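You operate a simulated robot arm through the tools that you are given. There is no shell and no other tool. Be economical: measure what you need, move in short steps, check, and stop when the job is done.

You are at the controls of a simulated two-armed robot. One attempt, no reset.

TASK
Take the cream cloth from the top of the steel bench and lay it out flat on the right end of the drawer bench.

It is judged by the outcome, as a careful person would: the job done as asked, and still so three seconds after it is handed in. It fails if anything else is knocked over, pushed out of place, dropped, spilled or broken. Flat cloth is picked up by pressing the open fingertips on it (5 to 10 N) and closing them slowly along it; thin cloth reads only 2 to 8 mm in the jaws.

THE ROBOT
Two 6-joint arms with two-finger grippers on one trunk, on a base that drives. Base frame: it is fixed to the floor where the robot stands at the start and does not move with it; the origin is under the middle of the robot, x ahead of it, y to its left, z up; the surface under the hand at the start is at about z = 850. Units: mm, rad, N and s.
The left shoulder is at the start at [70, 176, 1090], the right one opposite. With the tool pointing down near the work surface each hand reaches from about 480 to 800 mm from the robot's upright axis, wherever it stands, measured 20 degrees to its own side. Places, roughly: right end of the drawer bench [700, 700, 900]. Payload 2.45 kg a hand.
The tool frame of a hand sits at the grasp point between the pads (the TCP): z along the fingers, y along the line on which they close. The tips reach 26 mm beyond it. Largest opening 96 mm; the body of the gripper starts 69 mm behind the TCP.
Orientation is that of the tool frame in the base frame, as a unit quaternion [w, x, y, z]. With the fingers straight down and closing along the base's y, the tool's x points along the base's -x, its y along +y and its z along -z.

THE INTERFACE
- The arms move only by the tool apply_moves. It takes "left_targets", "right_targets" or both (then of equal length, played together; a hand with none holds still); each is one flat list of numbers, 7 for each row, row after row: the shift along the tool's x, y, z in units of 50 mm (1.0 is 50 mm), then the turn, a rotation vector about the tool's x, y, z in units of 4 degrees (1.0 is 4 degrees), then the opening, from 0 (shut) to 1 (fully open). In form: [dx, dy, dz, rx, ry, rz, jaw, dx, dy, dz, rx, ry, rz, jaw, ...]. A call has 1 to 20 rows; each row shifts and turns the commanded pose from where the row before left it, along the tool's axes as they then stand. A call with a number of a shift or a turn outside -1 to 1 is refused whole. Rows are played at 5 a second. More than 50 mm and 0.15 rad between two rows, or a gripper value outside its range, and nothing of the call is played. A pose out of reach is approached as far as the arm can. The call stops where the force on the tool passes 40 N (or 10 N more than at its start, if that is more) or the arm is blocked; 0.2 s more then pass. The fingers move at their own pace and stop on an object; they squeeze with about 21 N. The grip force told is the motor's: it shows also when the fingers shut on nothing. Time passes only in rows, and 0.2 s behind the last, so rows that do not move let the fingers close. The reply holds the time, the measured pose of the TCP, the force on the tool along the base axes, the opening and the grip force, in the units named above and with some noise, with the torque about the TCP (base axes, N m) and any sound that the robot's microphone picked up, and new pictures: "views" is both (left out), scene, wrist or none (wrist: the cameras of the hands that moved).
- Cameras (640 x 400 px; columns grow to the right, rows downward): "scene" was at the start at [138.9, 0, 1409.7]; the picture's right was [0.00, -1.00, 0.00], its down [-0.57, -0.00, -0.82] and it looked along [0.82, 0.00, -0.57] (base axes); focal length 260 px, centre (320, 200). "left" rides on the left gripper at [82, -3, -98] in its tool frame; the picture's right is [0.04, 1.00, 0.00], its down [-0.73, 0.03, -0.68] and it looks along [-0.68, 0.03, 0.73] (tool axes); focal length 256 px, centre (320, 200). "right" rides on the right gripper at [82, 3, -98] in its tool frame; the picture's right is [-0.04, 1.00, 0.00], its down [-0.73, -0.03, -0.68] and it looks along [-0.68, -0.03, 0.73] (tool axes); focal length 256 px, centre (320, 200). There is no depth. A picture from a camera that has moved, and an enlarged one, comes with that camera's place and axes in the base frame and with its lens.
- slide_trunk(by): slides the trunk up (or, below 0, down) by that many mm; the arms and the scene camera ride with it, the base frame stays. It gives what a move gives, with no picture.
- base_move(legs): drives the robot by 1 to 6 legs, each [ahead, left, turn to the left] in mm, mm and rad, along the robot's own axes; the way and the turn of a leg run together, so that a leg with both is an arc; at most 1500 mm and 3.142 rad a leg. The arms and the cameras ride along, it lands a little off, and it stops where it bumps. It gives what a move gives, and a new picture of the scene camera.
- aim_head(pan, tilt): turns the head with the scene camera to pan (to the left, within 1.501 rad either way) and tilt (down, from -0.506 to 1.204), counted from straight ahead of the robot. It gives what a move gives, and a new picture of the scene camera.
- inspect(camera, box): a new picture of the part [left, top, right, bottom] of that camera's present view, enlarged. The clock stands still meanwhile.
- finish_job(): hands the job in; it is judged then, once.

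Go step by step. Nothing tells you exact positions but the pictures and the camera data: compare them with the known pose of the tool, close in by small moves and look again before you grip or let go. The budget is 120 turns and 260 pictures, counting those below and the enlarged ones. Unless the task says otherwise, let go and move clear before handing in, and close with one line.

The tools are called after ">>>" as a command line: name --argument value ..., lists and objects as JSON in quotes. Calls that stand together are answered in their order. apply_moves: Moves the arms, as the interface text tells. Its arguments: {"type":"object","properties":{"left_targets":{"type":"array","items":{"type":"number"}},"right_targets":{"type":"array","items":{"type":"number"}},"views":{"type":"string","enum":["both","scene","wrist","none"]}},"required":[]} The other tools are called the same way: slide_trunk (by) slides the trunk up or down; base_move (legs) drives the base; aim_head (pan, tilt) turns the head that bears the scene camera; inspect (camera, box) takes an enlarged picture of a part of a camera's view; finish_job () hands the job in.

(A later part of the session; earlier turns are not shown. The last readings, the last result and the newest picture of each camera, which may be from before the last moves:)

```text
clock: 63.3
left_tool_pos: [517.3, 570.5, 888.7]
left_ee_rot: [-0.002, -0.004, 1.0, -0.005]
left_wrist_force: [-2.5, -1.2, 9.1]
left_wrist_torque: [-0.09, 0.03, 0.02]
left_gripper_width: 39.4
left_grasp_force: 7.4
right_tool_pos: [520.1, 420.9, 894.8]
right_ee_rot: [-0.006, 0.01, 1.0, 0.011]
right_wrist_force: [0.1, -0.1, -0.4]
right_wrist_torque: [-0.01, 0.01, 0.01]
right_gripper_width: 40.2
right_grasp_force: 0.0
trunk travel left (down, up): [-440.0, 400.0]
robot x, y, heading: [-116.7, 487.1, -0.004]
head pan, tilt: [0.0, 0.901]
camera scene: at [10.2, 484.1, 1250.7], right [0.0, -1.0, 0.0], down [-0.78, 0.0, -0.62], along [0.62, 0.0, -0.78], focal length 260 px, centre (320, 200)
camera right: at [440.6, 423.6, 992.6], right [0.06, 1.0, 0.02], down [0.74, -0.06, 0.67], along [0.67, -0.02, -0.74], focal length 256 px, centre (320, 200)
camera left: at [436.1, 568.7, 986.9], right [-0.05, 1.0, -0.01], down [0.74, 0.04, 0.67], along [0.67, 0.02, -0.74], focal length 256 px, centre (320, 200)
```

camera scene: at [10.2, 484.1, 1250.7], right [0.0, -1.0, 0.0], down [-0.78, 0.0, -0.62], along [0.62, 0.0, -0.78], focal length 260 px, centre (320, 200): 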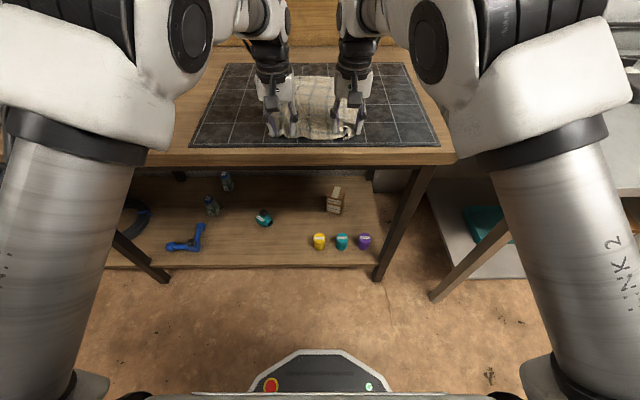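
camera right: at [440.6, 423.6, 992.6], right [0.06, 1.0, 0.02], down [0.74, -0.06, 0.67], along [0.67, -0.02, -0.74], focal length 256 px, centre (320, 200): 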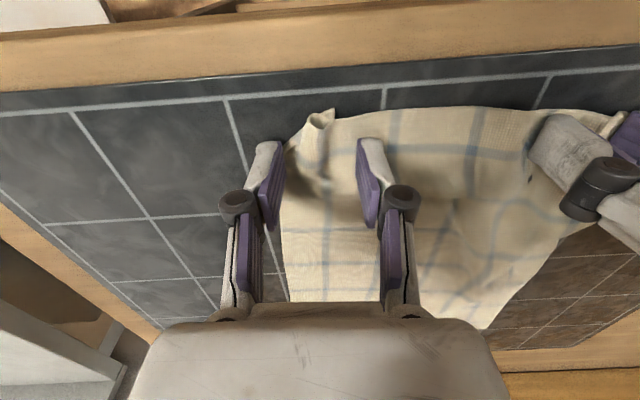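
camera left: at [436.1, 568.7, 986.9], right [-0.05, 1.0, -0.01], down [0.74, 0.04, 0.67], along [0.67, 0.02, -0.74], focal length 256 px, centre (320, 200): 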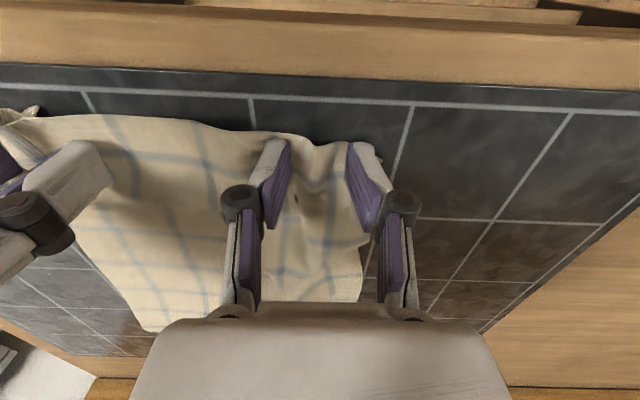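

Both hands have released. I'll lift clear and back off to look at the result.

>>> apply_moves --left_targets '[0, 0, -0.5, 0, 0, 0, 0.45, 0, 0, -0.9, 0, 0, 0, 0.45, 0, 0, -0.9, 0, 0, 0, 0.45, 0, 0, -0.9, 0, 0, 0, 0.45]' --right_targets '[0, 0, -0.5, 0, 0, 0, 0.45, 0, 0, -0.9, 0, 0, 0, 0.45, 0, 0, -0.9, 0, 0, 0, 0.45, 0, 0, -0.9, 0, 0, 0, 0.45]' --views "none"

>>> base_move --legs '[[-80, 0, 0]]'

>>> slide_trunk --by 250

>>> inspect --camera "scene" --box '[200, 100, 440, 250]'

>>> inspect --camera "left" --box '[0, 0, 640, 400]'

```text
clock: 64.3
left_tool_pos: [518.3, 575.5, 1050.1]
left_ee_rot: [-0.003, -0.003, 1.0, -0.005]
left_wrist_force: [0.1, -0.2, 0.1]
left_wrist_torque: [0.01, -0.03, 0.0]
left_gripper_width: 43.3
left_grasp_force: 0.0
right_tool_pos: [517.5, 428.2, 1055.5]
right_ee_rot: [-0.004, 0.002, 1.0, 0.003]
right_wrist_force: [-0.4, 0.4, 0.1]
right_wrist_torque: [-0.02, -0.02, 0.03]
right_gripper_width: 43.4
right_grasp_force: 0.1
trunk travel left (down, up): [-440.0, 400.0]
robot x, y, heading: [-114.1, 482.7, -0.0]
head pan, tilt: [0.0, 0.901]
```

```text
clock: 65.3
left_tool_pos: [436.7, 575.0, 1049.6]
left_ee_rot: [-0.002, -0.002, 1.0, -0.005]
left_wrist_force: [0.0, 0.5, 0.0]
left_wrist_torque: [0.0, -0.03, 0.0]
left_gripper_width: 43.3
left_grasp_force: 0.0
right_tool_pos: [437.8, 428.5, 1055.1]
right_ee_rot: [-0.003, 0.002, 1.0, 0.003]
right_wrist_force: [-0.5, 0.2, 0.5]
right_wrist_torque: [0.0, -0.04, -0.01]
right_gripper_width: 43.2
right_grasp_force: 0.0
trunk travel left (down, up): [-440.0, 400.0]
robot x, y, heading: [-195.8, 487.3, -0.003]
head pan, tilt: [0.0, 0.901]
camera scene: at [-71.1, 484.5, 1250.8], right [0.0, -1.0, 0.0], down [-0.78, 0.0, -0.62], along [0.62, 0.0, -0.78], focal length 260 px, centre (320, 200)
```

scene: 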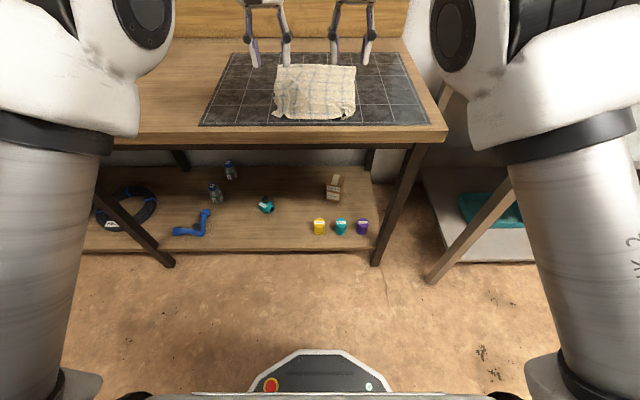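

```text
clock: 67.9
left_tool_pos: [437.8, 574.0, 1298.8]
left_ee_rot: [-0.002, -0.003, 1.0, -0.004]
left_wrist_force: [0.0, 0.0, -0.2]
left_wrist_torque: [-0.02, -0.01, 0.0]
left_gripper_width: 43.5
left_grasp_force: 0.0
right_tool_pos: [438.4, 428.2, 1303.3]
right_ee_rot: [-0.005, 0.002, 1.0, 0.003]
right_wrist_force: [0.2, 0.8, 0.2]
right_wrist_torque: [0.0, 0.0, -0.05]
right_gripper_width: 43.2
right_grasp_force: 0.0
trunk travel left (down, up): [-690.0, 150.0]
robot x, y, heading: [-194.4, 486.0, -0.005]
head pan, tilt: [0.0, 0.901]
```

```text
2.67 times, centred on (320, 175) of scene
camera zoom: at [-69.6, 484.5, 1500.6], right [0.0, -1.0, 0.0], down [-0.78, 0.0, -0.62], along [0.62, 0.0, -0.78], focal length 693 px, centre (320, 267)
```

zoom: 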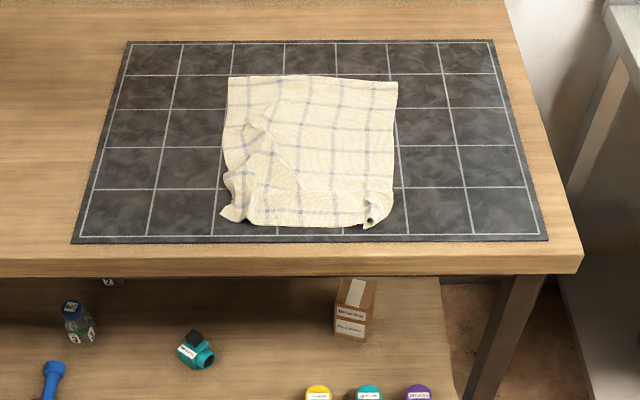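

```text
1.00 times, centred on (320, 200) of left (not enlarged: the box is as wide or as high as the picture)
camera zoom: at [357.3, 572.4, 1396.6], right [-0.05, 1.0, -0.01], down [0.74, 0.04, 0.67], along [0.67, 0.02, -0.74], focal length 256 px, centre (320, 200)
```

zoom: 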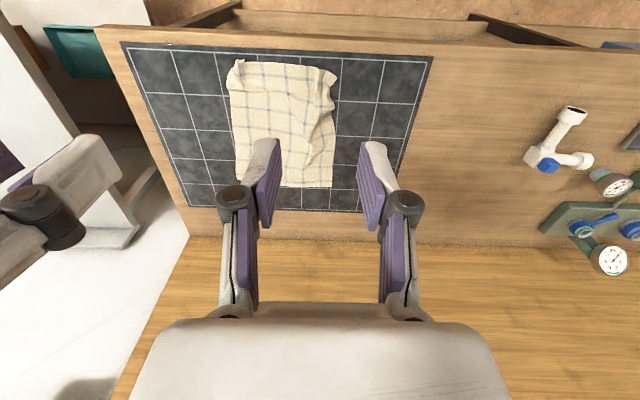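

The cloth is nearly flat, with wrinkles along the left edge and small curls at the two near corners. I'll zoom in to plan some smoothing strokes.

>>> inspect --camera "scene" --box '[270, 120, 366, 195]'

```text
5.33 times, centred on (318, 158) of scene
camera zoom: at [-69.6, 484.5, 1500.6], right [0.0, -1.0, 0.0], down [-0.78, 0.0, -0.62], along [0.62, 0.0, -0.78], focal length 1386 px, centre (331, 427)
```

zoom: 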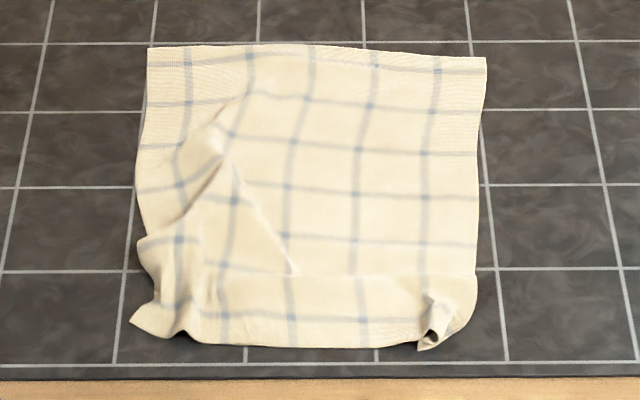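

I'll smooth with closed fingertips: press both hands near the two near corners and draw them apart. First I'll get back into position above.

>>> base_move --legs '[[70, 0, 0]]'

>>> slide_trunk --by -250

>>> apply_moves --left_targets '[-0.4, 0.36, 0.5, 0, 0, 0, 0, -0.2, 0, 0.9, 0, 0, 0, 0, 0, 0, 0.9, 0, 0, 0, 0, 0, 0, 0.5, 0, 0, 0, 0, 0, 0, 0, 0, 0, 0, 0]' --right_targets '[-0.3, -0.52, 0.5, 0, 0, 0, 0, -0.1, 0, 0.9, 0, 0, 0, 0, 0, 0, 0.9, 0, 0, 0, 0, 0, 0, 0.5, 0, 0, 0, 0, 0, 0, 0, 0, 0, 0, 0]' --views "wrist"

```text
clock: 68.9
left_tool_pos: [502.0, 574.7, 1301.2]
left_ee_rot: [-0.001, -0.003, 1.0, -0.004]
left_wrist_force: [-0.5, 0.0, 0.0]
left_wrist_torque: [-0.03, 0.02, 0.0]
left_gripper_width: 43.2
left_grasp_force: 0.1
right_tool_pos: [503.0, 427.3, 1307.0]
right_ee_rot: [-0.002, 0.003, 1.0, 0.004]
right_wrist_force: [-1.9, 0.1, 0.7]
right_wrist_torque: [0.05, -0.06, 0.0]
right_gripper_width: 43.1
right_grasp_force: 0.0
trunk travel left (down, up): [-690.0, 150.0]
robot x, y, heading: [-123.7, 488.3, -0.007]
head pan, tilt: [0.0, 0.901]
camera scene: at [-5.9, 484.2, 1501.3], right [0.0, -1.0, 0.0], down [-0.78, 0.0, -0.62], along [0.62, 0.0, -0.78], focal length 260 px, centre (320, 200)
```

scene: 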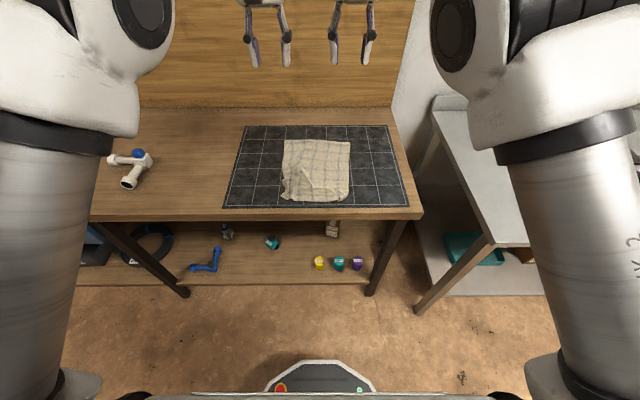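

```text
clock: 71.5
left_tool_pos: [506.6, 574.4, 1049.3]
left_ee_rot: [-0.002, -0.003, 1.0, -0.004]
left_wrist_force: [-0.3, -0.2, 0.4]
left_wrist_torque: [0.02, 0.05, 0.02]
left_gripper_width: 43.0
left_grasp_force: 0.0
right_tool_pos: [505.1, 429.2, 1054.1]
right_ee_rot: [-0.004, 0.002, 1.0, 0.003]
right_wrist_force: [0.3, -0.2, -0.5]
right_wrist_torque: [-0.01, 0.01, -0.01]
right_gripper_width: 43.1
right_grasp_force: 0.0
trunk travel left (down, up): [-440.0, 400.0]
robot x, y, heading: [-128.1, 485.1, -0.004]
head pan, tilt: [0.0, 0.901]
```

```text
clock: 72.7
left_tool_pos: [535.4, 591.1, 909.5]
left_ee_rot: [-0.001, -0.002, 1.0, -0.005]
left_wrist_force: [-0.3, -0.2, -0.2]
left_wrist_torque: [-0.04, 0.0, 0.0]
left_gripper_width: 0.0
left_grasp_force: 21.3
right_tool_pos: [526.8, 403.3, 915.0]
right_ee_rot: [-0.005, 0.002, 1.0, 0.003]
right_wrist_force: [0.2, 0.0, -0.9]
right_wrist_torque: [0.02, 0.0, 0.02]
right_gripper_width: 0.2
right_grasp_force: 21.3
trunk travel left (down, up): [-440.0, 400.0]
robot x, y, heading: [-129.3, 485.3, -0.007]
head pan, tilt: [0.0, 0.901]
camera right: at [446.8, 406.8, 1012.7], right [0.05, 1.0, 0.01], down [0.74, -0.04, 0.67], along [0.67, -0.03, -0.74], focal length 256 px, centre (320, 200)
camera left: at [455.1, 588.0, 1006.6], right [-0.05, 1.0, -0.01], down [0.74, 0.04, 0.68], along [0.68, 0.02, -0.74], focal length 256 px, centre (320, 200)
```

right: 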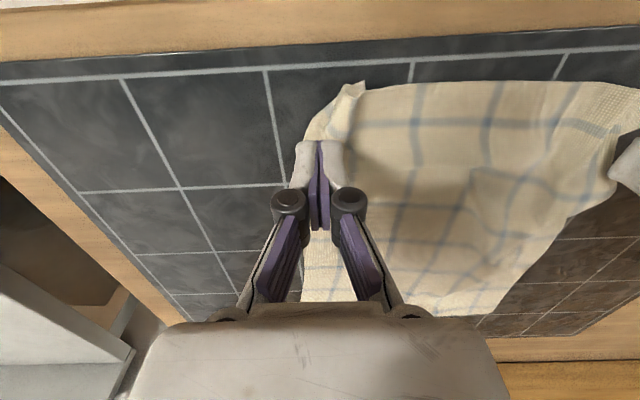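
left: 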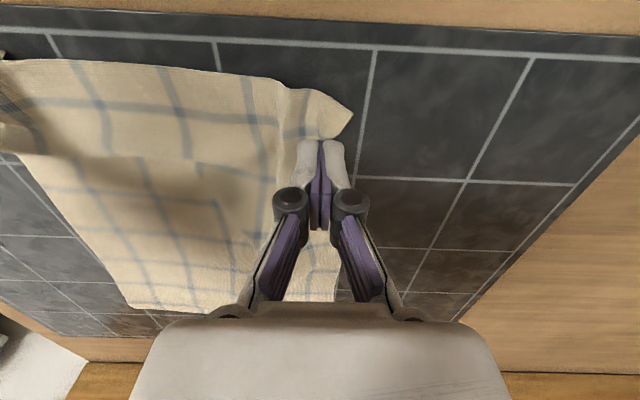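

Contacts would land on the outer cloth beside each crumple. I'll lower to light contact.

>>> apply_moves --left_targets '[0, 0, 0.3, 0, 0, 0, 0, 0, 0, 0.08, 0, 0, 0, 0, 0, 0, 0, 0, 0, 0, 0]' --right_targets '[0, 0, 0.4, 0, 0, 0, 0, 0, 0, 0.08, 0, 0, 0, 0, 0, 0, 0, 0, 0, 0, 0]' --views "none"

```text
clock: 73.5
left_tool_pos: [535.2, 591.1, 890.9]
left_ee_rot: [-0.002, -0.002, 1.0, -0.006]
left_wrist_force: [1.3, 0.3, 2.2]
left_wrist_torque: [0.0, -0.05, 0.01]
left_gripper_width: 0.0
left_grasp_force: 21.3
right_tool_pos: [525.0, 403.5, 890.7]
right_ee_rot: [-0.003, 0.003, 1.0, 0.005]
right_wrist_force: [0.6, -1.4, 1.2]
right_wrist_torque: [0.02, 0.0, -0.02]
right_gripper_width: 0.0
right_grasp_force: 21.3
trunk travel left (down, up): [-440.0, 400.0]
robot x, y, heading: [-127.7, 487.2, -0.004]
head pan, tilt: [0.0, 0.901]
```

>>> apply_moves --left_targets '[0, 0, 0.05, 0, 0, 0, 0, 0, 0.1, 0, 0, 0, 0, 0, 0.04, 0.1, 0, 0, 0, 0, 0, 0.04, 0.1, 0, 0, 0, 0, 0, 0.04, 0.1, 0, 0, 0, 0, 0, 0, 0, 0, 0, 0, 0, 0]' --right_targets '[0, 0, 0.06, 0, 0, 0, 0, 0, -0.1, 0, 0, 0, 0, 0, 0.04, -0.1, 0, 0, 0, 0, 0, 0.04, -0.1, 0, 0, 0, 0, 0, 0.04, -0.1, 0, 0, 0, 0, 0, 0, 0, 0, 0, 0, 0, 0]' --views "wrist"

```text
clock: 74.9
left_tool_pos: [526.9, 610.2, 890.0]
left_ee_rot: [0.0, -0.002, 1.0, -0.005]
left_wrist_force: [1.4, -5.6, 21.2]
left_wrist_torque: [-0.3, -0.25, -0.02]
left_gripper_width: 0.1
left_grasp_force: 21.1
right_tool_pos: [518.2, 383.3, 889.8]
right_ee_rot: [-0.002, 0.003, 1.0, 0.004]
right_wrist_force: [4.8, 5.5, 11.4]
right_wrist_torque: [0.2, -0.24, 0.01]
right_gripper_width: 0.2
right_grasp_force: 21.5
trunk travel left (down, up): [-440.0, 400.0]
robot x, y, heading: [-129.6, 484.0, -0.003]
head pan, tilt: [0.0, 0.901]
camera right: at [438.0, 386.4, 987.1], right [0.04, 1.0, 0.01], down [0.74, -0.04, 0.68], along [0.67, -0.02, -0.74], focal length 256 px, centre (320, 200)
camera left: at [446.1, 609.1, 986.9], right [-0.05, 1.0, -0.01], down [0.73, 0.04, 0.68], along [0.68, 0.02, -0.73], focal length 256 px, centre (320, 200)
```

right: 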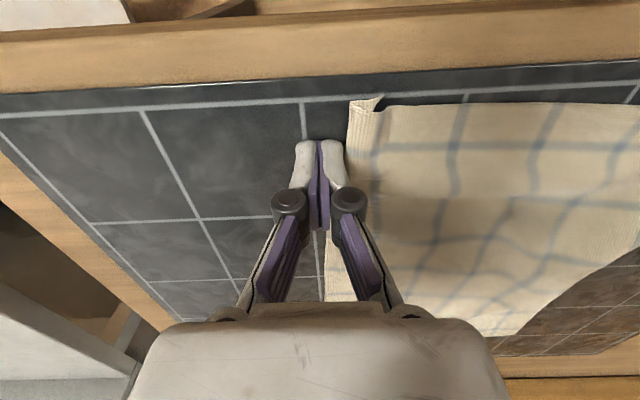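
left: 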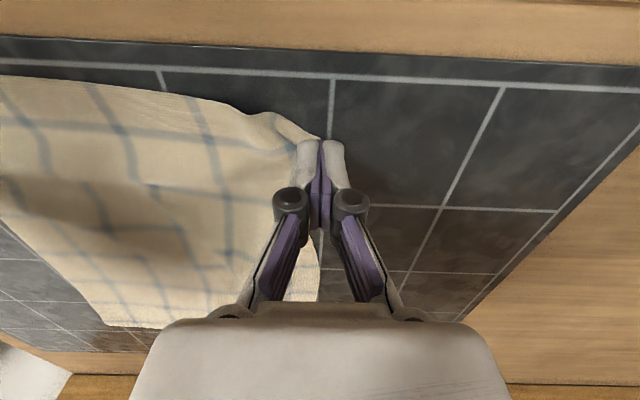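

That worked: the right corner opened out and the left smoothed. I'll lift and look from further back.

>>> apply_moves --left_targets '[0, 0, -0.6, 0, 0, 0, 0, 0, 0, -0.9, 0, 0, 0, 0, 0, 0, -0.9, 0, 0, 0, 0, 0, 0, -0.9, 0, 0, 0, 0]' --right_targets '[0, 0, -0.6, 0, 0, 0, 0, 0, 0, -0.9, 0, 0, 0, 0, 0, 0, -0.9, 0, 0, 0, 0, 0, 0, -0.9, 0, 0, 0, 0]' --views "none"

>>> slide_trunk --by 200

>>> inspect --camera "scene" --box '[264, 100, 376, 200]'

```text
clock: 75.9
left_tool_pos: [531.3, 612.7, 1052.9]
left_ee_rot: [-0.003, -0.003, 1.0, -0.004]
left_wrist_force: [-0.2, -0.9, -0.2]
left_wrist_torque: [-0.01, -0.02, -0.01]
left_gripper_width: 0.2
left_grasp_force: 21.1
right_tool_pos: [519.5, 382.7, 1052.0]
right_ee_rot: [-0.004, 0.002, 1.0, 0.004]
right_wrist_force: [-0.6, -0.3, 0.7]
right_wrist_torque: [0.02, -0.01, 0.02]
right_gripper_width: 0.0
right_grasp_force: 20.7
trunk travel left (down, up): [-440.0, 400.0]
robot x, y, heading: [-126.9, 487.7, -0.003]
head pan, tilt: [0.0, 0.901]
```

```text
clock: 78.1
left_tool_pos: [531.9, 612.6, 1252.8]
left_ee_rot: [-0.002, -0.003, 1.0, -0.005]
left_wrist_force: [-0.7, 0.8, -0.3]
left_wrist_torque: [0.01, -0.02, 0.02]
left_gripper_width: 0.1
left_grasp_force: 21.1
right_tool_pos: [521.0, 381.5, 1251.8]
right_ee_rot: [-0.005, 0.002, 1.0, 0.004]
right_wrist_force: [1.4, 0.1, 0.3]
right_wrist_torque: [0.0, 0.0, -0.02]
right_gripper_width: 0.0
right_grasp_force: 21.1
trunk travel left (down, up): [-640.0, 200.0]
robot x, y, heading: [-126.6, 488.5, -0.004]
head pan, tilt: [0.0, 0.901]
```

```text
4.00 times, centred on (320, 150) of scene
camera zoom: at [-0.7, 484.3, 1450.6], right [0.0, -1.0, 0.0], down [-0.78, 0.0, -0.62], along [0.62, 0.0, -0.78], focal length 1039 px, centre (320, 400)
```

zoom: 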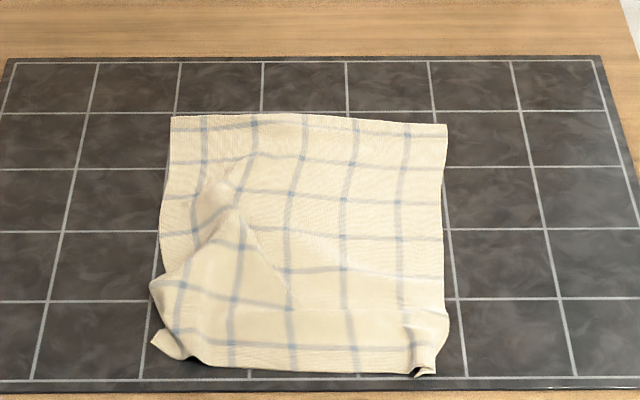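

It's much better; one diagonal ridge remains near the left edge. I'll hold the middle with the right hand and draw the left edge outward at two places.

>>> base_move --legs '[[110, 0, 0]]'

>>> slide_trunk --by -200

>>> apply_moves --left_targets '[-0.38, -0.4, 0, 0, 0, 0, 0, 0, 0, 0.9, 0, 0, 0, 0, 0, 0, 0.9, 0, 0, 0, 0, 0, 0, 0.9, 0, 0, 0, 0, 0, 0, 0.35, 0, 0, 0, 0, 0, 0, 0, 0, 0, 0, 0]' --right_targets '[-0.2, 0.88, 0, 0, 0, 0, 0, 0, 0.88, 0.45, 0, 0, 0, 0, 0, 0, 0.9, 0, 0, 0, 0, 0, 0, 0.9, 0, 0, 0, 0, 0, 0, 0.8, 0, 0, 0, 0, 0, 0, 0, 0, 0, 0, 0]' --views "wrist"

```text
clock: 79.2
left_tool_pos: [641.2, 612.2, 1253.7]
left_ee_rot: [-0.002, -0.002, 1.0, -0.004]
left_wrist_force: [0.6, 0.2, 0.8]
left_wrist_torque: [0.03, -0.03, 0.03]
left_gripper_width: 0.0
left_grasp_force: 20.9
right_tool_pos: [628.5, 381.7, 1251.2]
right_ee_rot: [-0.003, 0.002, 1.0, 0.003]
right_wrist_force: [-1.3, 0.0, -0.4]
right_wrist_torque: [-0.02, -0.04, -0.02]
right_gripper_width: 0.0
right_grasp_force: 21.1
trunk travel left (down, up): [-640.0, 200.0]
robot x, y, heading: [-18.9, 485.7, -0.006]
head pan, tilt: [0.0, 0.901]
camera scene: at [107.8, 483.8, 1450.8], right [0.0, -1.0, 0.0], down [-0.78, 0.0, -0.62], along [0.62, 0.0, -0.78], focal length 260 px, centre (320, 200)
```

scene: 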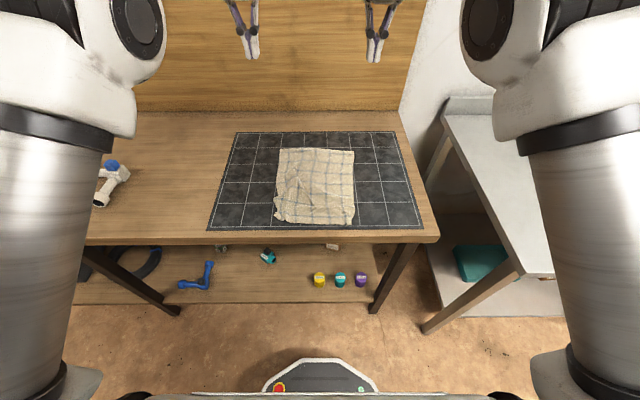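

```text
clock: 81.4
left_tool_pos: [640.3, 611.3, 1053.2]
left_ee_rot: [-0.001, -0.003, 1.0, -0.005]
left_wrist_force: [-0.7, -0.6, 0.1]
left_wrist_torque: [-0.01, 0.01, 0.0]
left_gripper_width: 0.0
left_grasp_force: 20.6
right_tool_pos: [629.8, 382.0, 1051.9]
right_ee_rot: [-0.005, 0.002, 1.0, 0.003]
right_wrist_force: [0.4, 0.5, 0.2]
right_wrist_torque: [-0.03, -0.01, -0.01]
right_gripper_width: 0.0
right_grasp_force: 20.9
trunk travel left (down, up): [-440.0, 400.0]
robot x, y, heading: [-16.4, 485.6, -0.003]
head pan, tilt: [0.0, 0.901]
```

```text
clock: 82.8
left_tool_pos: [656.3, 592.6, 900.0]
left_ee_rot: [-0.002, -0.002, 1.0, -0.005]
left_wrist_force: [-0.6, -0.3, 0.2]
left_wrist_torque: [-0.02, -0.01, -0.03]
left_gripper_width: 0.0
left_grasp_force: 21.1
left hand out of reach, approached as far as the arm can: row 1
right_tool_pos: [637.5, 450.4, 906.9]
right_ee_rot: [-0.004, 0.017, 1.0, 0.016]
right_wrist_force: [0.5, 1.1, -0.2]
right_wrist_torque: [0.01, 0.01, 0.0]
right_gripper_width: 0.0
right_grasp_force: 21.0
right hand out of reach, approached as far as the arm can: row 2
trunk travel left (down, up): [-440.0, 400.0]
robot x, y, heading: [-16.6, 484.7, -0.002]
head pan, tilt: [0.0, 0.901]
camera right: at [557.9, 453.2, 1005.2], right [0.07, 1.0, 0.03], down [0.74, -0.08, 0.67], along [0.67, -0.03, -0.74], focal length 256 px, centre (320, 200)
camera left: at [574.9, 591.7, 997.0], right [-0.05, 1.0, -0.01], down [0.74, 0.04, 0.68], along [0.67, 0.02, -0.74], focal length 256 px, centre (320, 200)
```

right: 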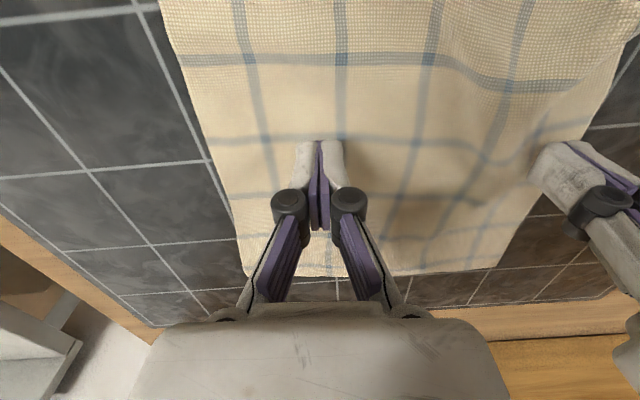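
left: 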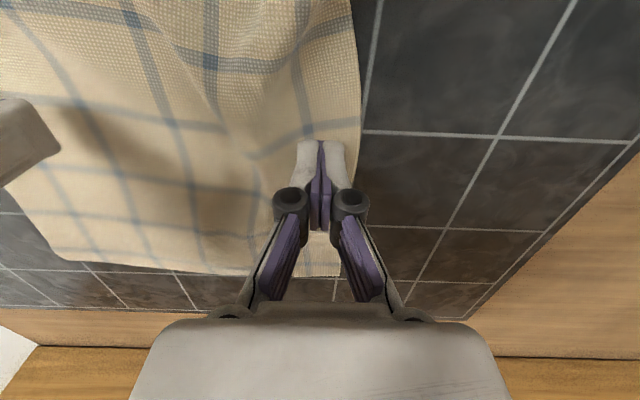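

Positions are good. I'll press both down and drag the left outward.

>>> apply_moves --left_targets '[0, 0, 0.15, 0, 0, 0, 0, 0, 0, 0.08, 0, 0, 0, 0, 0, 0.1, 0, 0, 0, 0, 0, 0, 0.1, 0, 0, 0, 0, 0, 0, 0.1, 0, 0, 0, 0, 0, 0, 0.1, 0, 0, 0, 0, 0, 0, 0, 0, 0, 0, 0, 0]' --right_targets '[0, 0, 0.3, 0, 0, 0, 0, 0, 0, 0.08, 0, 0, 0, 0, 0, 0, 0, 0, 0, 0, 0, 0, 0, 0, 0, 0, 0, 0, 0, 0, 0, 0, 0, 0, 0, 0, 0, 0, 0, 0, 0, 0, 0, 0, 0, 0, 0, 0, 0]' --views "wrist"

```text
clock: 84.4
left_tool_pos: [655.7, 612.3, 889.2]
left_ee_rot: [0.0, -0.002, 1.0, -0.005]
left_wrist_force: [0.1, -4.2, 4.4]
left_wrist_torque: [-0.06, -0.02, -0.02]
left_gripper_width: 0.1
left_grasp_force: 21.7
right_tool_pos: [637.4, 446.5, 889.9]
right_ee_rot: [-0.003, 0.019, 1.0, 0.019]
right_wrist_force: [-1.7, 2.6, 10.9]
right_wrist_torque: [-0.01, 0.01, -0.03]
right_gripper_width: 0.0
right_grasp_force: 21.3
trunk travel left (down, up): [-440.0, 400.0]
robot x, y, heading: [-19.1, 481.8, -0.002]
head pan, tilt: [0.0, 0.901]
stopped in row 7 (right hand): the force on the tool passed its limit at 41 N (the readings are from after the stop); the commanded pose is now the measured one
camera right: at [556.9, 450.7, 987.4], right [0.08, 1.0, 0.04], down [0.73, -0.08, 0.67], along [0.67, -0.03, -0.74], focal length 256 px, centre (320, 200)
camera left: at [573.6, 609.0, 986.6], right [-0.04, 1.0, -0.01], down [0.73, 0.04, 0.68], along [0.68, 0.02, -0.73], focal length 256 px, centre (320, 200)
```

right: 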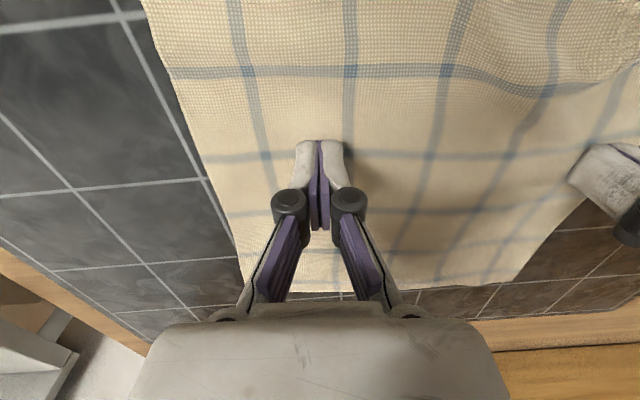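
left: 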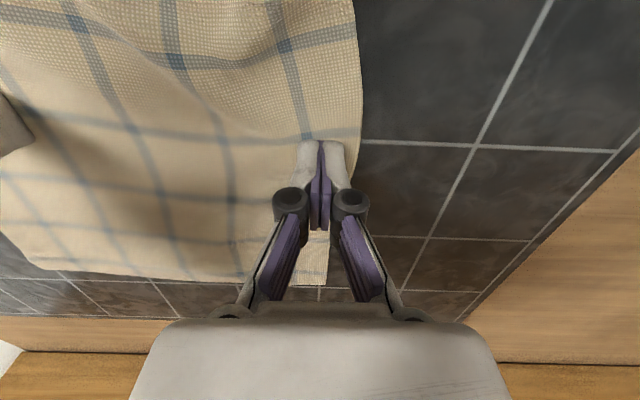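

The left edge moved outward nicely. Next I'll do the second stroke nearer the front-left, keeping the right hand holding.

>>> apply_moves --left_targets '[0, 0, -0.5, 0, 0, 0, 0, 0.7, -0.2, 0, 0, 0, 0, 0, 0.7, -0.16, 0, 0, 0, 0, 0, 0, 0, 0.45, 0, 0, 0, 0, 0, 0, 0.06, 0, 0, 0, 0, 0, 0.1, 0, 0, 0, 0, 0, 0.04, 0.1, 0, 0, 0, 0, 0, 0.04, 0.1, 0, 0, 0, 0, 0, 0.04, 0.1, 0, 0, 0, 0, 0, 0, 0, 0, 0, 0, 0, 0]' --views "wrist"

```text
clock: 86.6
left_tool_pos: [578.6, 612.3, 889.6]
left_ee_rot: [0.0, -0.002, 1.0, -0.006]
left_wrist_force: [-0.1, -0.3, 0.6]
left_wrist_torque: [0.01, -0.01, -0.01]
left_gripper_width: 0.1
left_grasp_force: 21.1
right_tool_pos: [636.9, 446.3, 890.2]
right_ee_rot: [-0.002, 0.018, 1.0, 0.017]
right_wrist_force: [-5.6, -0.7, 11.2]
right_wrist_torque: [-0.09, 0.11, 0.0]
right_gripper_width: 0.2
right_grasp_force: 21.2
trunk travel left (down, up): [-440.0, 400.0]
robot x, y, heading: [-20.1, 485.6, -0.001]
head pan, tilt: [0.0, 0.901]
camera left: at [497.0, 611.2, 987.2], right [-0.04, 1.0, -0.01], down [0.73, 0.04, 0.68], along [0.68, 0.02, -0.74], focal length 256 px, centre (320, 200)
```

left: 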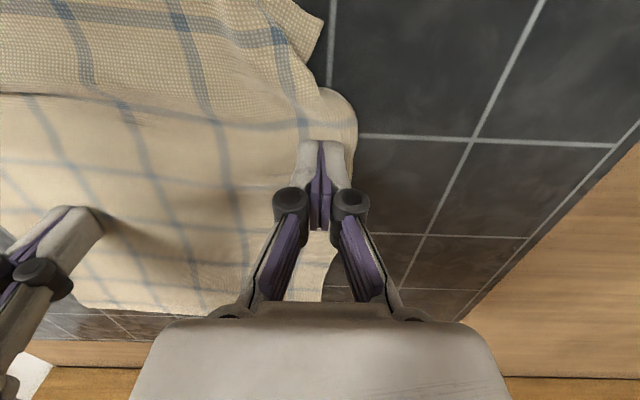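

I'll lift both hands and review the overall state.

>>> apply_moves --left_targets '[0, 0, -0.6, 0, 0, 0, 0, 0, 0, -0.9, 0, 0, 0, 0, 0, 0, -0.9, 0, 0, 0, 0, 0, 0, -0.9, 0, 0, 0, 0]' --right_targets '[0, 0, -0.6, 0, 0, 0, 0, 0, 0, -0.9, 0, 0, 0, 0, 0, 0, -0.9, 0, 0, 0, 0, 0, 0, -0.9, 0, 0, 0, 0]' --views "none"

>>> base_move --legs '[[-110, 0, 0]]'

>>> slide_trunk --by 200

>>> inspect --camera "scene" --box '[264, 110, 376, 200]'

```text
clock: 87.6
left_tool_pos: [581.1, 613.8, 1053.8]
left_ee_rot: [-0.003, -0.003, 1.0, -0.004]
left_wrist_force: [-0.6, -0.2, -0.1]
left_wrist_torque: [0.01, 0.0, 0.0]
left_gripper_width: 0.1
left_grasp_force: 20.9
right_tool_pos: [636.2, 442.5, 1051.3]
right_ee_rot: [-0.004, 0.018, 1.0, 0.016]
right_wrist_force: [1.0, -0.4, -0.2]
right_wrist_torque: [0.02, -0.04, 0.01]
right_gripper_width: 0.0
right_grasp_force: 21.3
trunk travel left (down, up): [-440.0, 400.0]
robot x, y, heading: [-17.4, 484.9, -0.005]
head pan, tilt: [0.0, 0.901]
```

```text
clock: 88.8
left_tool_pos: [471.2, 613.9, 1054.3]
left_ee_rot: [-0.002, -0.002, 1.0, -0.006]
left_wrist_force: [-0.3, -0.2, 0.8]
left_wrist_torque: [0.01, -0.02, 0.01]
left_gripper_width: 0.0
left_grasp_force: 21.1
right_tool_pos: [527.6, 444.2, 1051.3]
right_ee_rot: [-0.004, 0.016, 1.0, 0.016]
right_wrist_force: [-0.7, 1.0, -0.1]
right_wrist_torque: [-0.05, -0.01, 0.07]
right_gripper_width: 0.1
right_grasp_force: 20.9
trunk travel left (down, up): [-440.0, 400.0]
robot x, y, heading: [-124.7, 485.9, 0.0]
head pan, tilt: [0.0, 0.901]
camera scene: at [-0.5, 484.2, 1250.7], right [0.0, -1.0, 0.0], down [-0.78, 0.0, -0.62], along [0.62, 0.0, -0.78], focal length 260 px, centre (320, 200)
```

scene: 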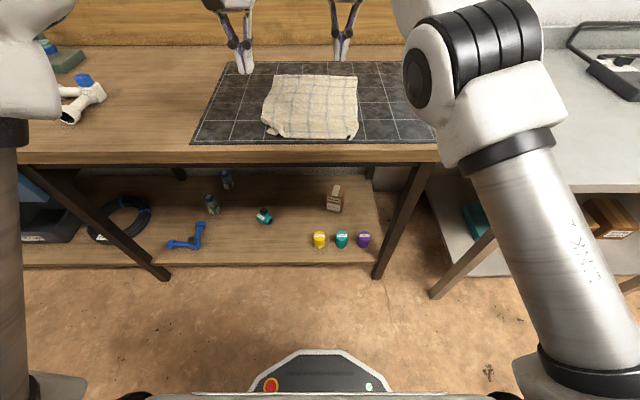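

```text
clock: 91.0
left_tool_pos: [473.3, 614.2, 1254.1]
left_ee_rot: [-0.002, -0.002, 1.0, -0.005]
left_wrist_force: [0.6, 0.0, 0.0]
left_wrist_torque: [0.0, 0.02, 0.02]
left_gripper_width: 0.2
left_grasp_force: 21.5
right_tool_pos: [528.6, 444.6, 1250.8]
right_ee_rot: [-0.003, 0.016, 1.0, 0.017]
right_wrist_force: [1.2, 0.4, -0.4]
right_wrist_torque: [-0.01, -0.02, 0.01]
right_gripper_width: 0.2
right_grasp_force: 20.7
trunk travel left (down, up): [-640.0, 200.0]
robot x, y, heading: [-125.9, 484.0, -0.004]
head pan, tilt: [0.0, 0.901]
```

```text
4.44 times, centred on (320, 155) of scene
camera zoom: at [0.3, 484.2, 1450.6], right [0.0, -1.0, 0.0], down [-0.78, 0.0, -0.62], along [0.62, 0.0, -0.78], focal length 1155 px, centre (320, 400)
```

zoom: 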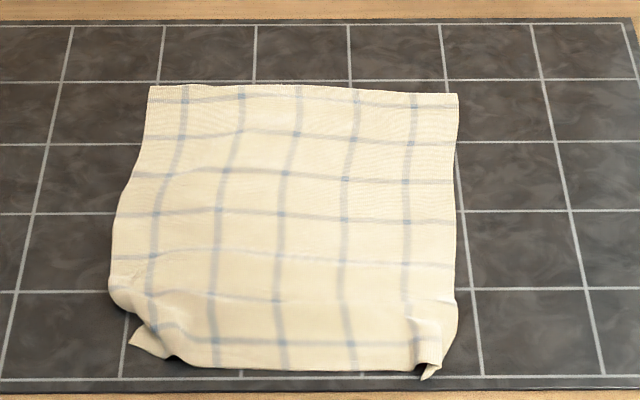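

The ridge is gone; only the two near corners are still slightly tucked. I'll do one more outward stroke with both hands there.

>>> slide_trunk --by -200

>>> apply_moves --left_targets '[-0.9, -0.34, 0, 0, 0, 0, 0, 0, 0, 0.9, 0, 0, 0, 0, 0, 0, 0.9, 0, 0, 0, 0, 0, 0, 0.9, 0, 0, 0, 0, 0, 0, 0.35, 0, 0, 0, 0, 0, 0, 0, 0, 0, 0, 0]' --right_targets '[0.12, -0.84, 0, 0.46, 0, -0.46, 0, 0, 0, 0.9, 0, 0, 0, 0, 0, 0, 0.9, 0, 0, 0, 0, 0, 0, 0.9, 0, 0, 0, 0, 0, 0, 0.35, 0, 0, 0, 0, 0, 0, 0, 0, 0, 0, 0]' --views "wrist"

```text
clock: 93.1
left_tool_pos: [472.1, 613.1, 1054.0]
left_ee_rot: [-0.002, -0.002, 1.0, -0.004]
left_wrist_force: [0.2, 0.1, 0.1]
left_wrist_torque: [0.01, 0.01, 0.0]
left_gripper_width: 0.0
left_grasp_force: 21.1
right_tool_pos: [527.5, 443.4, 1051.0]
right_ee_rot: [-0.003, 0.017, 1.0, 0.016]
right_wrist_force: [0.5, -0.5, 0.0]
right_wrist_torque: [0.01, 0.0, 0.01]
right_gripper_width: 0.0
right_grasp_force: 20.7
trunk travel left (down, up): [-440.0, 400.0]
robot x, y, heading: [-127.7, 486.7, -0.003]
head pan, tilt: [0.0, 0.901]
```

```text
clock: 94.5
left_tool_pos: [516.4, 595.0, 900.9]
left_ee_rot: [-0.001, -0.003, 1.0, -0.006]
left_wrist_force: [-0.6, 0.2, -0.2]
left_wrist_torque: [0.02, 0.0, -0.01]
left_gripper_width: 0.0
left_grasp_force: 20.9
right_tool_pos: [518.6, 401.7, 897.4]
right_ee_rot: [-0.004, 0.0, 1.0, 0.001]
right_wrist_force: [-0.2, 0.2, -0.3]
right_wrist_torque: [0.02, -0.01, 0.03]
right_gripper_width: 0.0
right_grasp_force: 20.9
trunk travel left (down, up): [-440.0, 400.0]
robot x, y, heading: [-121.8, 487.2, -0.005]
head pan, tilt: [0.0, 0.901]
camera right: at [438.5, 406.2, 995.7], right [0.04, 1.0, 0.0], down [0.74, -0.03, 0.67], along [0.67, -0.03, -0.74], focal length 256 px, centre (320, 200)
camera left: at [435.3, 592.1, 998.6], right [-0.04, 1.0, -0.01], down [0.74, 0.04, 0.68], along [0.68, 0.02, -0.74], focal length 256 px, centre (320, 200)
```

right: 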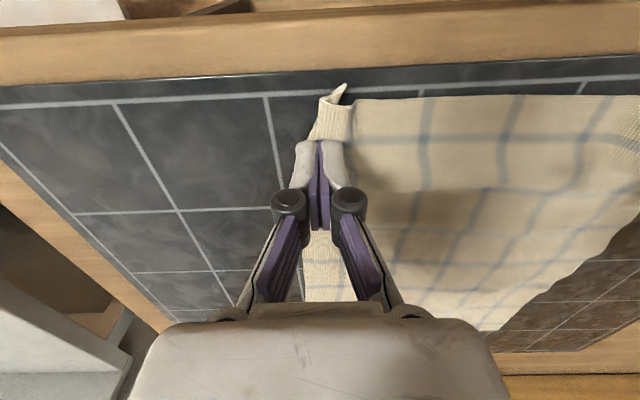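
left: 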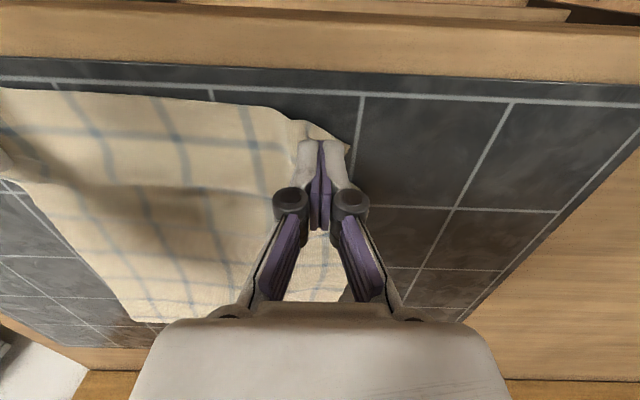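

I'll shift slightly toward the corners, press, and drag outward.

>>> apply_moves --left_targets '[0.1, -0.04, 0.15, 0, 0, 0, 0, 0, 0, 0.12, 0, 0, 0, 0, 0.02, 0.1, 0, 0, 0, 0, 0, 0.02, 0.1, 0, 0, 0, 0, 0, 0.02, 0.1, 0, 0, 0, 0, 0, 0.02, 0.1, 0, 0, 0, 0, 0, 0.02, 0.1, 0, 0, 0, 0, 0, 0, 0, 0, 0, 0, 0, 0]' --right_targets '[0.2, 0, 0.1, 0, 0, 0, 0, 0, 0, 0.09, 0, 0, 0, 0, 0.03, -0.07, 0, 0, 0, 0, 0, 0.03, -0.07, 0, 0, 0, 0, 0, 0.03, -0.07, 0, 0, 0, 0, 0, 0.03, -0.07, 0, 0, 0, 0, 0, 0.03, -0.07, 0, 0, 0, 0, 0, 0, 0, 0, 0, 0, 0, 0]' --views "wrist"

```text
clock: 96.3
left_tool_pos: [504.4, 617.6, 889.1]
left_ee_rot: [0.0, -0.003, 1.0, -0.004]
left_wrist_force: [0.6, -7.9, 20.1]
left_wrist_torque: [-0.36, -0.21, -0.05]
left_gripper_width: 0.3
left_grasp_force: 20.8
right_tool_pos: [498.4, 382.8, 889.3]
right_ee_rot: [-0.003, 0.001, 1.0, 0.0]
right_wrist_force: [-1.6, 0.7, 3.0]
right_wrist_torque: [0.05, -0.04, -0.02]
right_gripper_width: 0.3
right_grasp_force: 20.7
trunk travel left (down, up): [-440.0, 400.0]
robot x, y, heading: [-123.6, 484.1, -0.003]
head pan, tilt: [0.0, 0.901]
camera right: at [418.8, 387.2, 987.1], right [0.04, 1.0, 0.0], down [0.74, -0.03, 0.68], along [0.67, -0.03, -0.74], focal length 256 px, centre (320, 200)
camera left: at [423.4, 615.3, 986.7], right [-0.04, 1.0, -0.01], down [0.73, 0.04, 0.68], along [0.68, 0.02, -0.73], focal length 256 px, centre (320, 200)
```

right: 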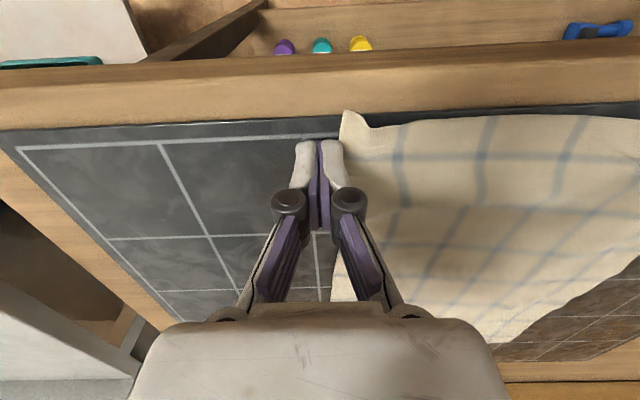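
left: 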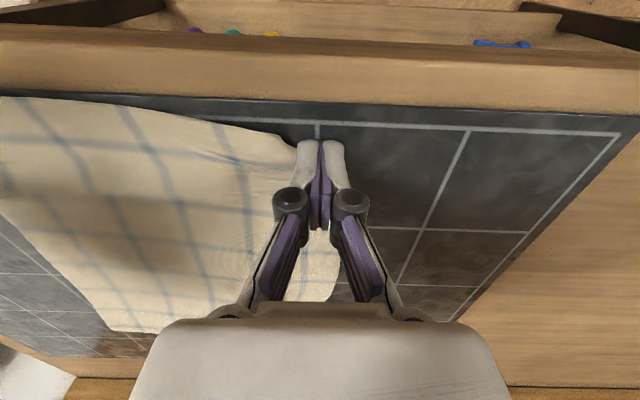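

Both corners look opened out. I'll lift clear and check from further back.

>>> apply_moves --left_targets '[0, 0, -0.6, 0, 0, 0, 0, 0, 0, -0.9, 0, 0, 0, 0, 0, 0, -0.9, 0, 0, 0, 0, 0, 0, -0.9, 0, 0, 0, 0]' --right_targets '[0, 0, -0.6, 0, 0, 0, 0, 0, 0, -0.9, 0, 0, 0, 0, 0, 0, -0.9, 0, 0, 0, 0, 0, 0, -0.9, 0, 0, 0, 0]' --views "none"

>>> slide_trunk --by 200

>>> inspect --camera "scene" --box '[264, 110, 376, 200]'

```text
clock: 97.3
left_tool_pos: [506.1, 619.2, 1054.9]
left_ee_rot: [-0.002, -0.003, 1.0, -0.006]
left_wrist_force: [-0.7, 0.2, 0.9]
left_wrist_torque: [0.01, -0.04, -0.01]
left_gripper_width: 0.1
left_grasp_force: 21.1
right_tool_pos: [500.5, 383.3, 1053.7]
right_ee_rot: [-0.003, 0.0, 1.0, 0.0]
right_wrist_force: [-0.8, 0.7, -0.1]
right_wrist_torque: [0.02, 0.0, 0.0]
right_gripper_width: 0.1
right_grasp_force: 21.6
trunk travel left (down, up): [-440.0, 400.0]
robot x, y, heading: [-128.6, 486.4, -0.002]
head pan, tilt: [0.0, 0.901]
```

```text
clock: 99.5
left_tool_pos: [506.5, 618.2, 1254.7]
left_ee_rot: [-0.001, -0.003, 1.0, -0.005]
left_wrist_force: [0.1, 0.3, -0.1]
left_wrist_torque: [0.0, 0.0, -0.01]
left_gripper_width: 0.0
left_grasp_force: 21.1
right_tool_pos: [501.6, 385.1, 1253.0]
right_ee_rot: [-0.004, 0.001, 1.0, 0.001]
right_wrist_force: [0.2, 0.3, -0.2]
right_wrist_torque: [0.02, -0.02, 0.0]
right_gripper_width: 0.0
right_grasp_force: 20.7
trunk travel left (down, up): [-640.0, 200.0]
robot x, y, heading: [-126.4, 483.1, -0.004]
head pan, tilt: [0.0, 0.901]
```

```text
4.44 times, centred on (320, 155) of scene
camera zoom: at [0.3, 484.2, 1450.6], right [0.0, -1.0, 0.0], down [-0.78, 0.0, -0.62], along [0.62, 0.0, -0.78], focal length 1155 px, centre (320, 400)
```

zoom: 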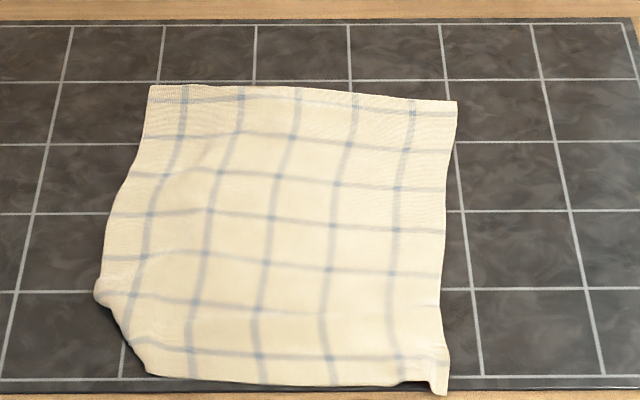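

It's almost entirely flat. The near-left corner looks cut off, so it may be tucked under. I'll look closer.

>>> inspect --camera "scene" --box '[276, 160, 316, 200]'

>>> inspect --camera "left" --box '[200, 0, 440, 150]'

```text
10.00 times, centred on (296, 180) of scene
camera zoom: at [0.3, 484.2, 1450.6], right [0.0, -1.0, 0.0], down [-0.78, 0.0, -0.62], along [0.62, 0.0, -0.78], focal length 2598 px, centre (560, 400)
```

zoom: 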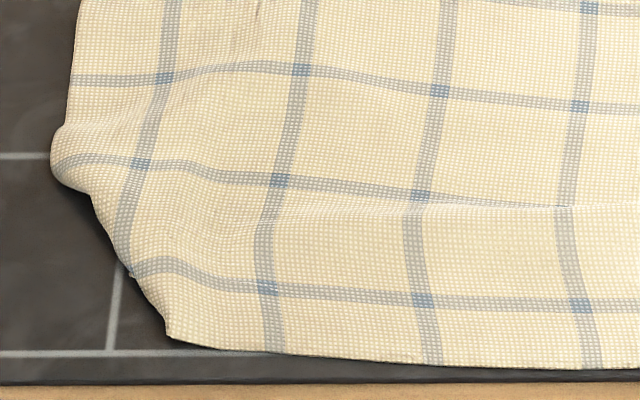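

```text
2.67 times, centred on (320, 75) of left
camera zoom: at [426.2, 616.6, 1351.9], right [-0.04, 1.0, -0.01], down [0.74, 0.04, 0.68], along [0.68, 0.02, -0.74], focal length 683 px, centre (320, 533)
```

zoom: 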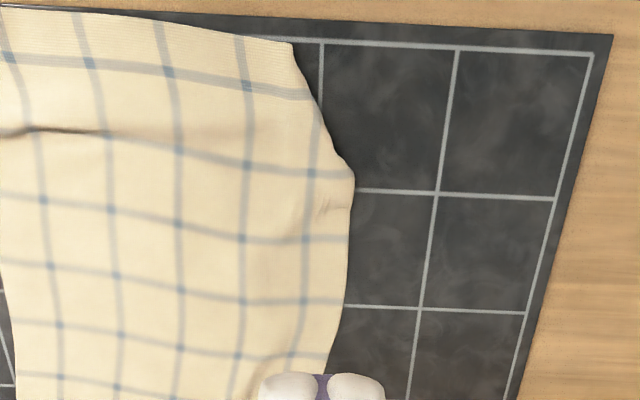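

A triangle of about 35 mm at the near-left corner is tucked under. I'll pinch just inside it, lift so the flap drops free, and lay it back with an inward motion.

>>> slide_trunk --by -200

>>> apply_moves --left_targets '[-0.48, -0.56, 0, 0, 0, 0, 0.42, 0, 0, 0.9, 0, 0, 0, 0.42, 0, 0, 0.9, 0, 0, 0, 0.42, 0, 0, 0.9, 0, 0, 0, 0.42, 0, 0, 0.5, 0, 0, 0, 0.42, 0, 0, 0, 0, 0, 0, 0.42]' --views "wrist"

```text
clock: 101.7
left_tool_pos: [507.9, 617.5, 1054.5]
left_ee_rot: [-0.002, -0.003, 1.0, -0.005]
left_wrist_force: [0.5, 0.1, -0.2]
left_wrist_torque: [-0.04, 0.01, -0.02]
left_gripper_width: 0.0
left_grasp_force: 20.7
right_tool_pos: [501.5, 384.0, 1053.3]
right_ee_rot: [-0.004, 0.001, 1.0, 0.001]
right_wrist_force: [0.2, -0.4, -0.3]
right_wrist_torque: [0.0, 0.0, 0.03]
right_gripper_width: 0.0
right_grasp_force: 20.6
trunk travel left (down, up): [-440.0, 400.0]
robot x, y, heading: [-126.3, 483.0, -0.003]
head pan, tilt: [0.0, 0.901]
```

```text
clock: 103.1
left_tool_pos: [530.1, 590.0, 894.2]
left_ee_rot: [-0.002, -0.002, 1.0, -0.005]
left_wrist_force: [0.9, -0.2, -0.2]
left_wrist_torque: [0.01, 0.03, 0.0]
left_gripper_width: 40.1
left_grasp_force: 0.1
right_tool_pos: [501.2, 386.1, 1053.1]
right_ee_rot: [-0.004, 0.002, 1.0, 0.001]
right_wrist_force: [1.0, 0.2, -1.0]
right_wrist_torque: [-0.02, 0.02, -0.01]
right_gripper_width: 0.0
right_grasp_force: 21.3
trunk travel left (down, up): [-440.0, 400.0]
robot x, y, heading: [-126.1, 488.2, 0.002]
head pan, tilt: [0.0, 0.901]
camera left: at [449.4, 587.1, 992.0], right [-0.04, 1.0, -0.01], down [0.74, 0.04, 0.68], along [0.68, 0.02, -0.74], focal length 256 px, centre (320, 200)
```

left: 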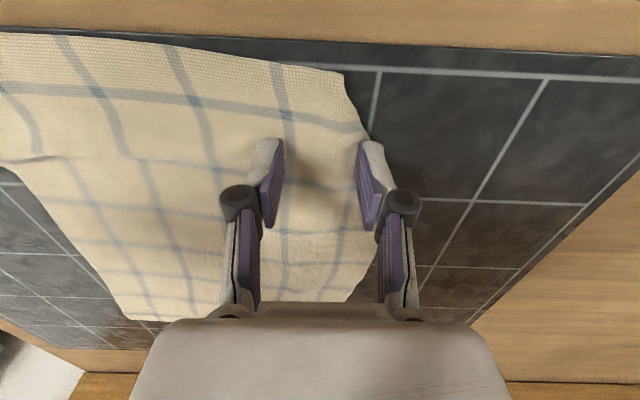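

>>> apply_moves --left_targets '[0.2, -0.16, 0, 0, 0, 0, 0.4, 0, 0, 0.08, 0, 0, 0, 0.4, 0, 0, 0.03, 0, 0, 0, 0.4, 0, 0, 0, 0, 0, 0, 0.4]' --views "none"

```text
clock: 104.1
left_tool_pos: [521.8, 581.0, 891.0]
left_ee_rot: [-0.001, -0.003, 1.0, -0.005]
left_wrist_force: [3.5, 0.9, 13.1]
left_wrist_torque: [0.3, -0.09, -0.08]
left_gripper_width: 38.1
left_grasp_force: 0.1
right_tool_pos: [500.7, 384.9, 1053.7]
right_ee_rot: [-0.002, 0.001, 1.0, 0.0]
right_wrist_force: [0.2, -0.4, 0.6]
right_wrist_torque: [-0.04, 0.03, 0.02]
right_gripper_width: 0.0
right_grasp_force: 20.9
trunk travel left (down, up): [-440.0, 400.0]
robot x, y, heading: [-121.6, 487.0, -0.004]
head pan, tilt: [0.0, 0.901]
```

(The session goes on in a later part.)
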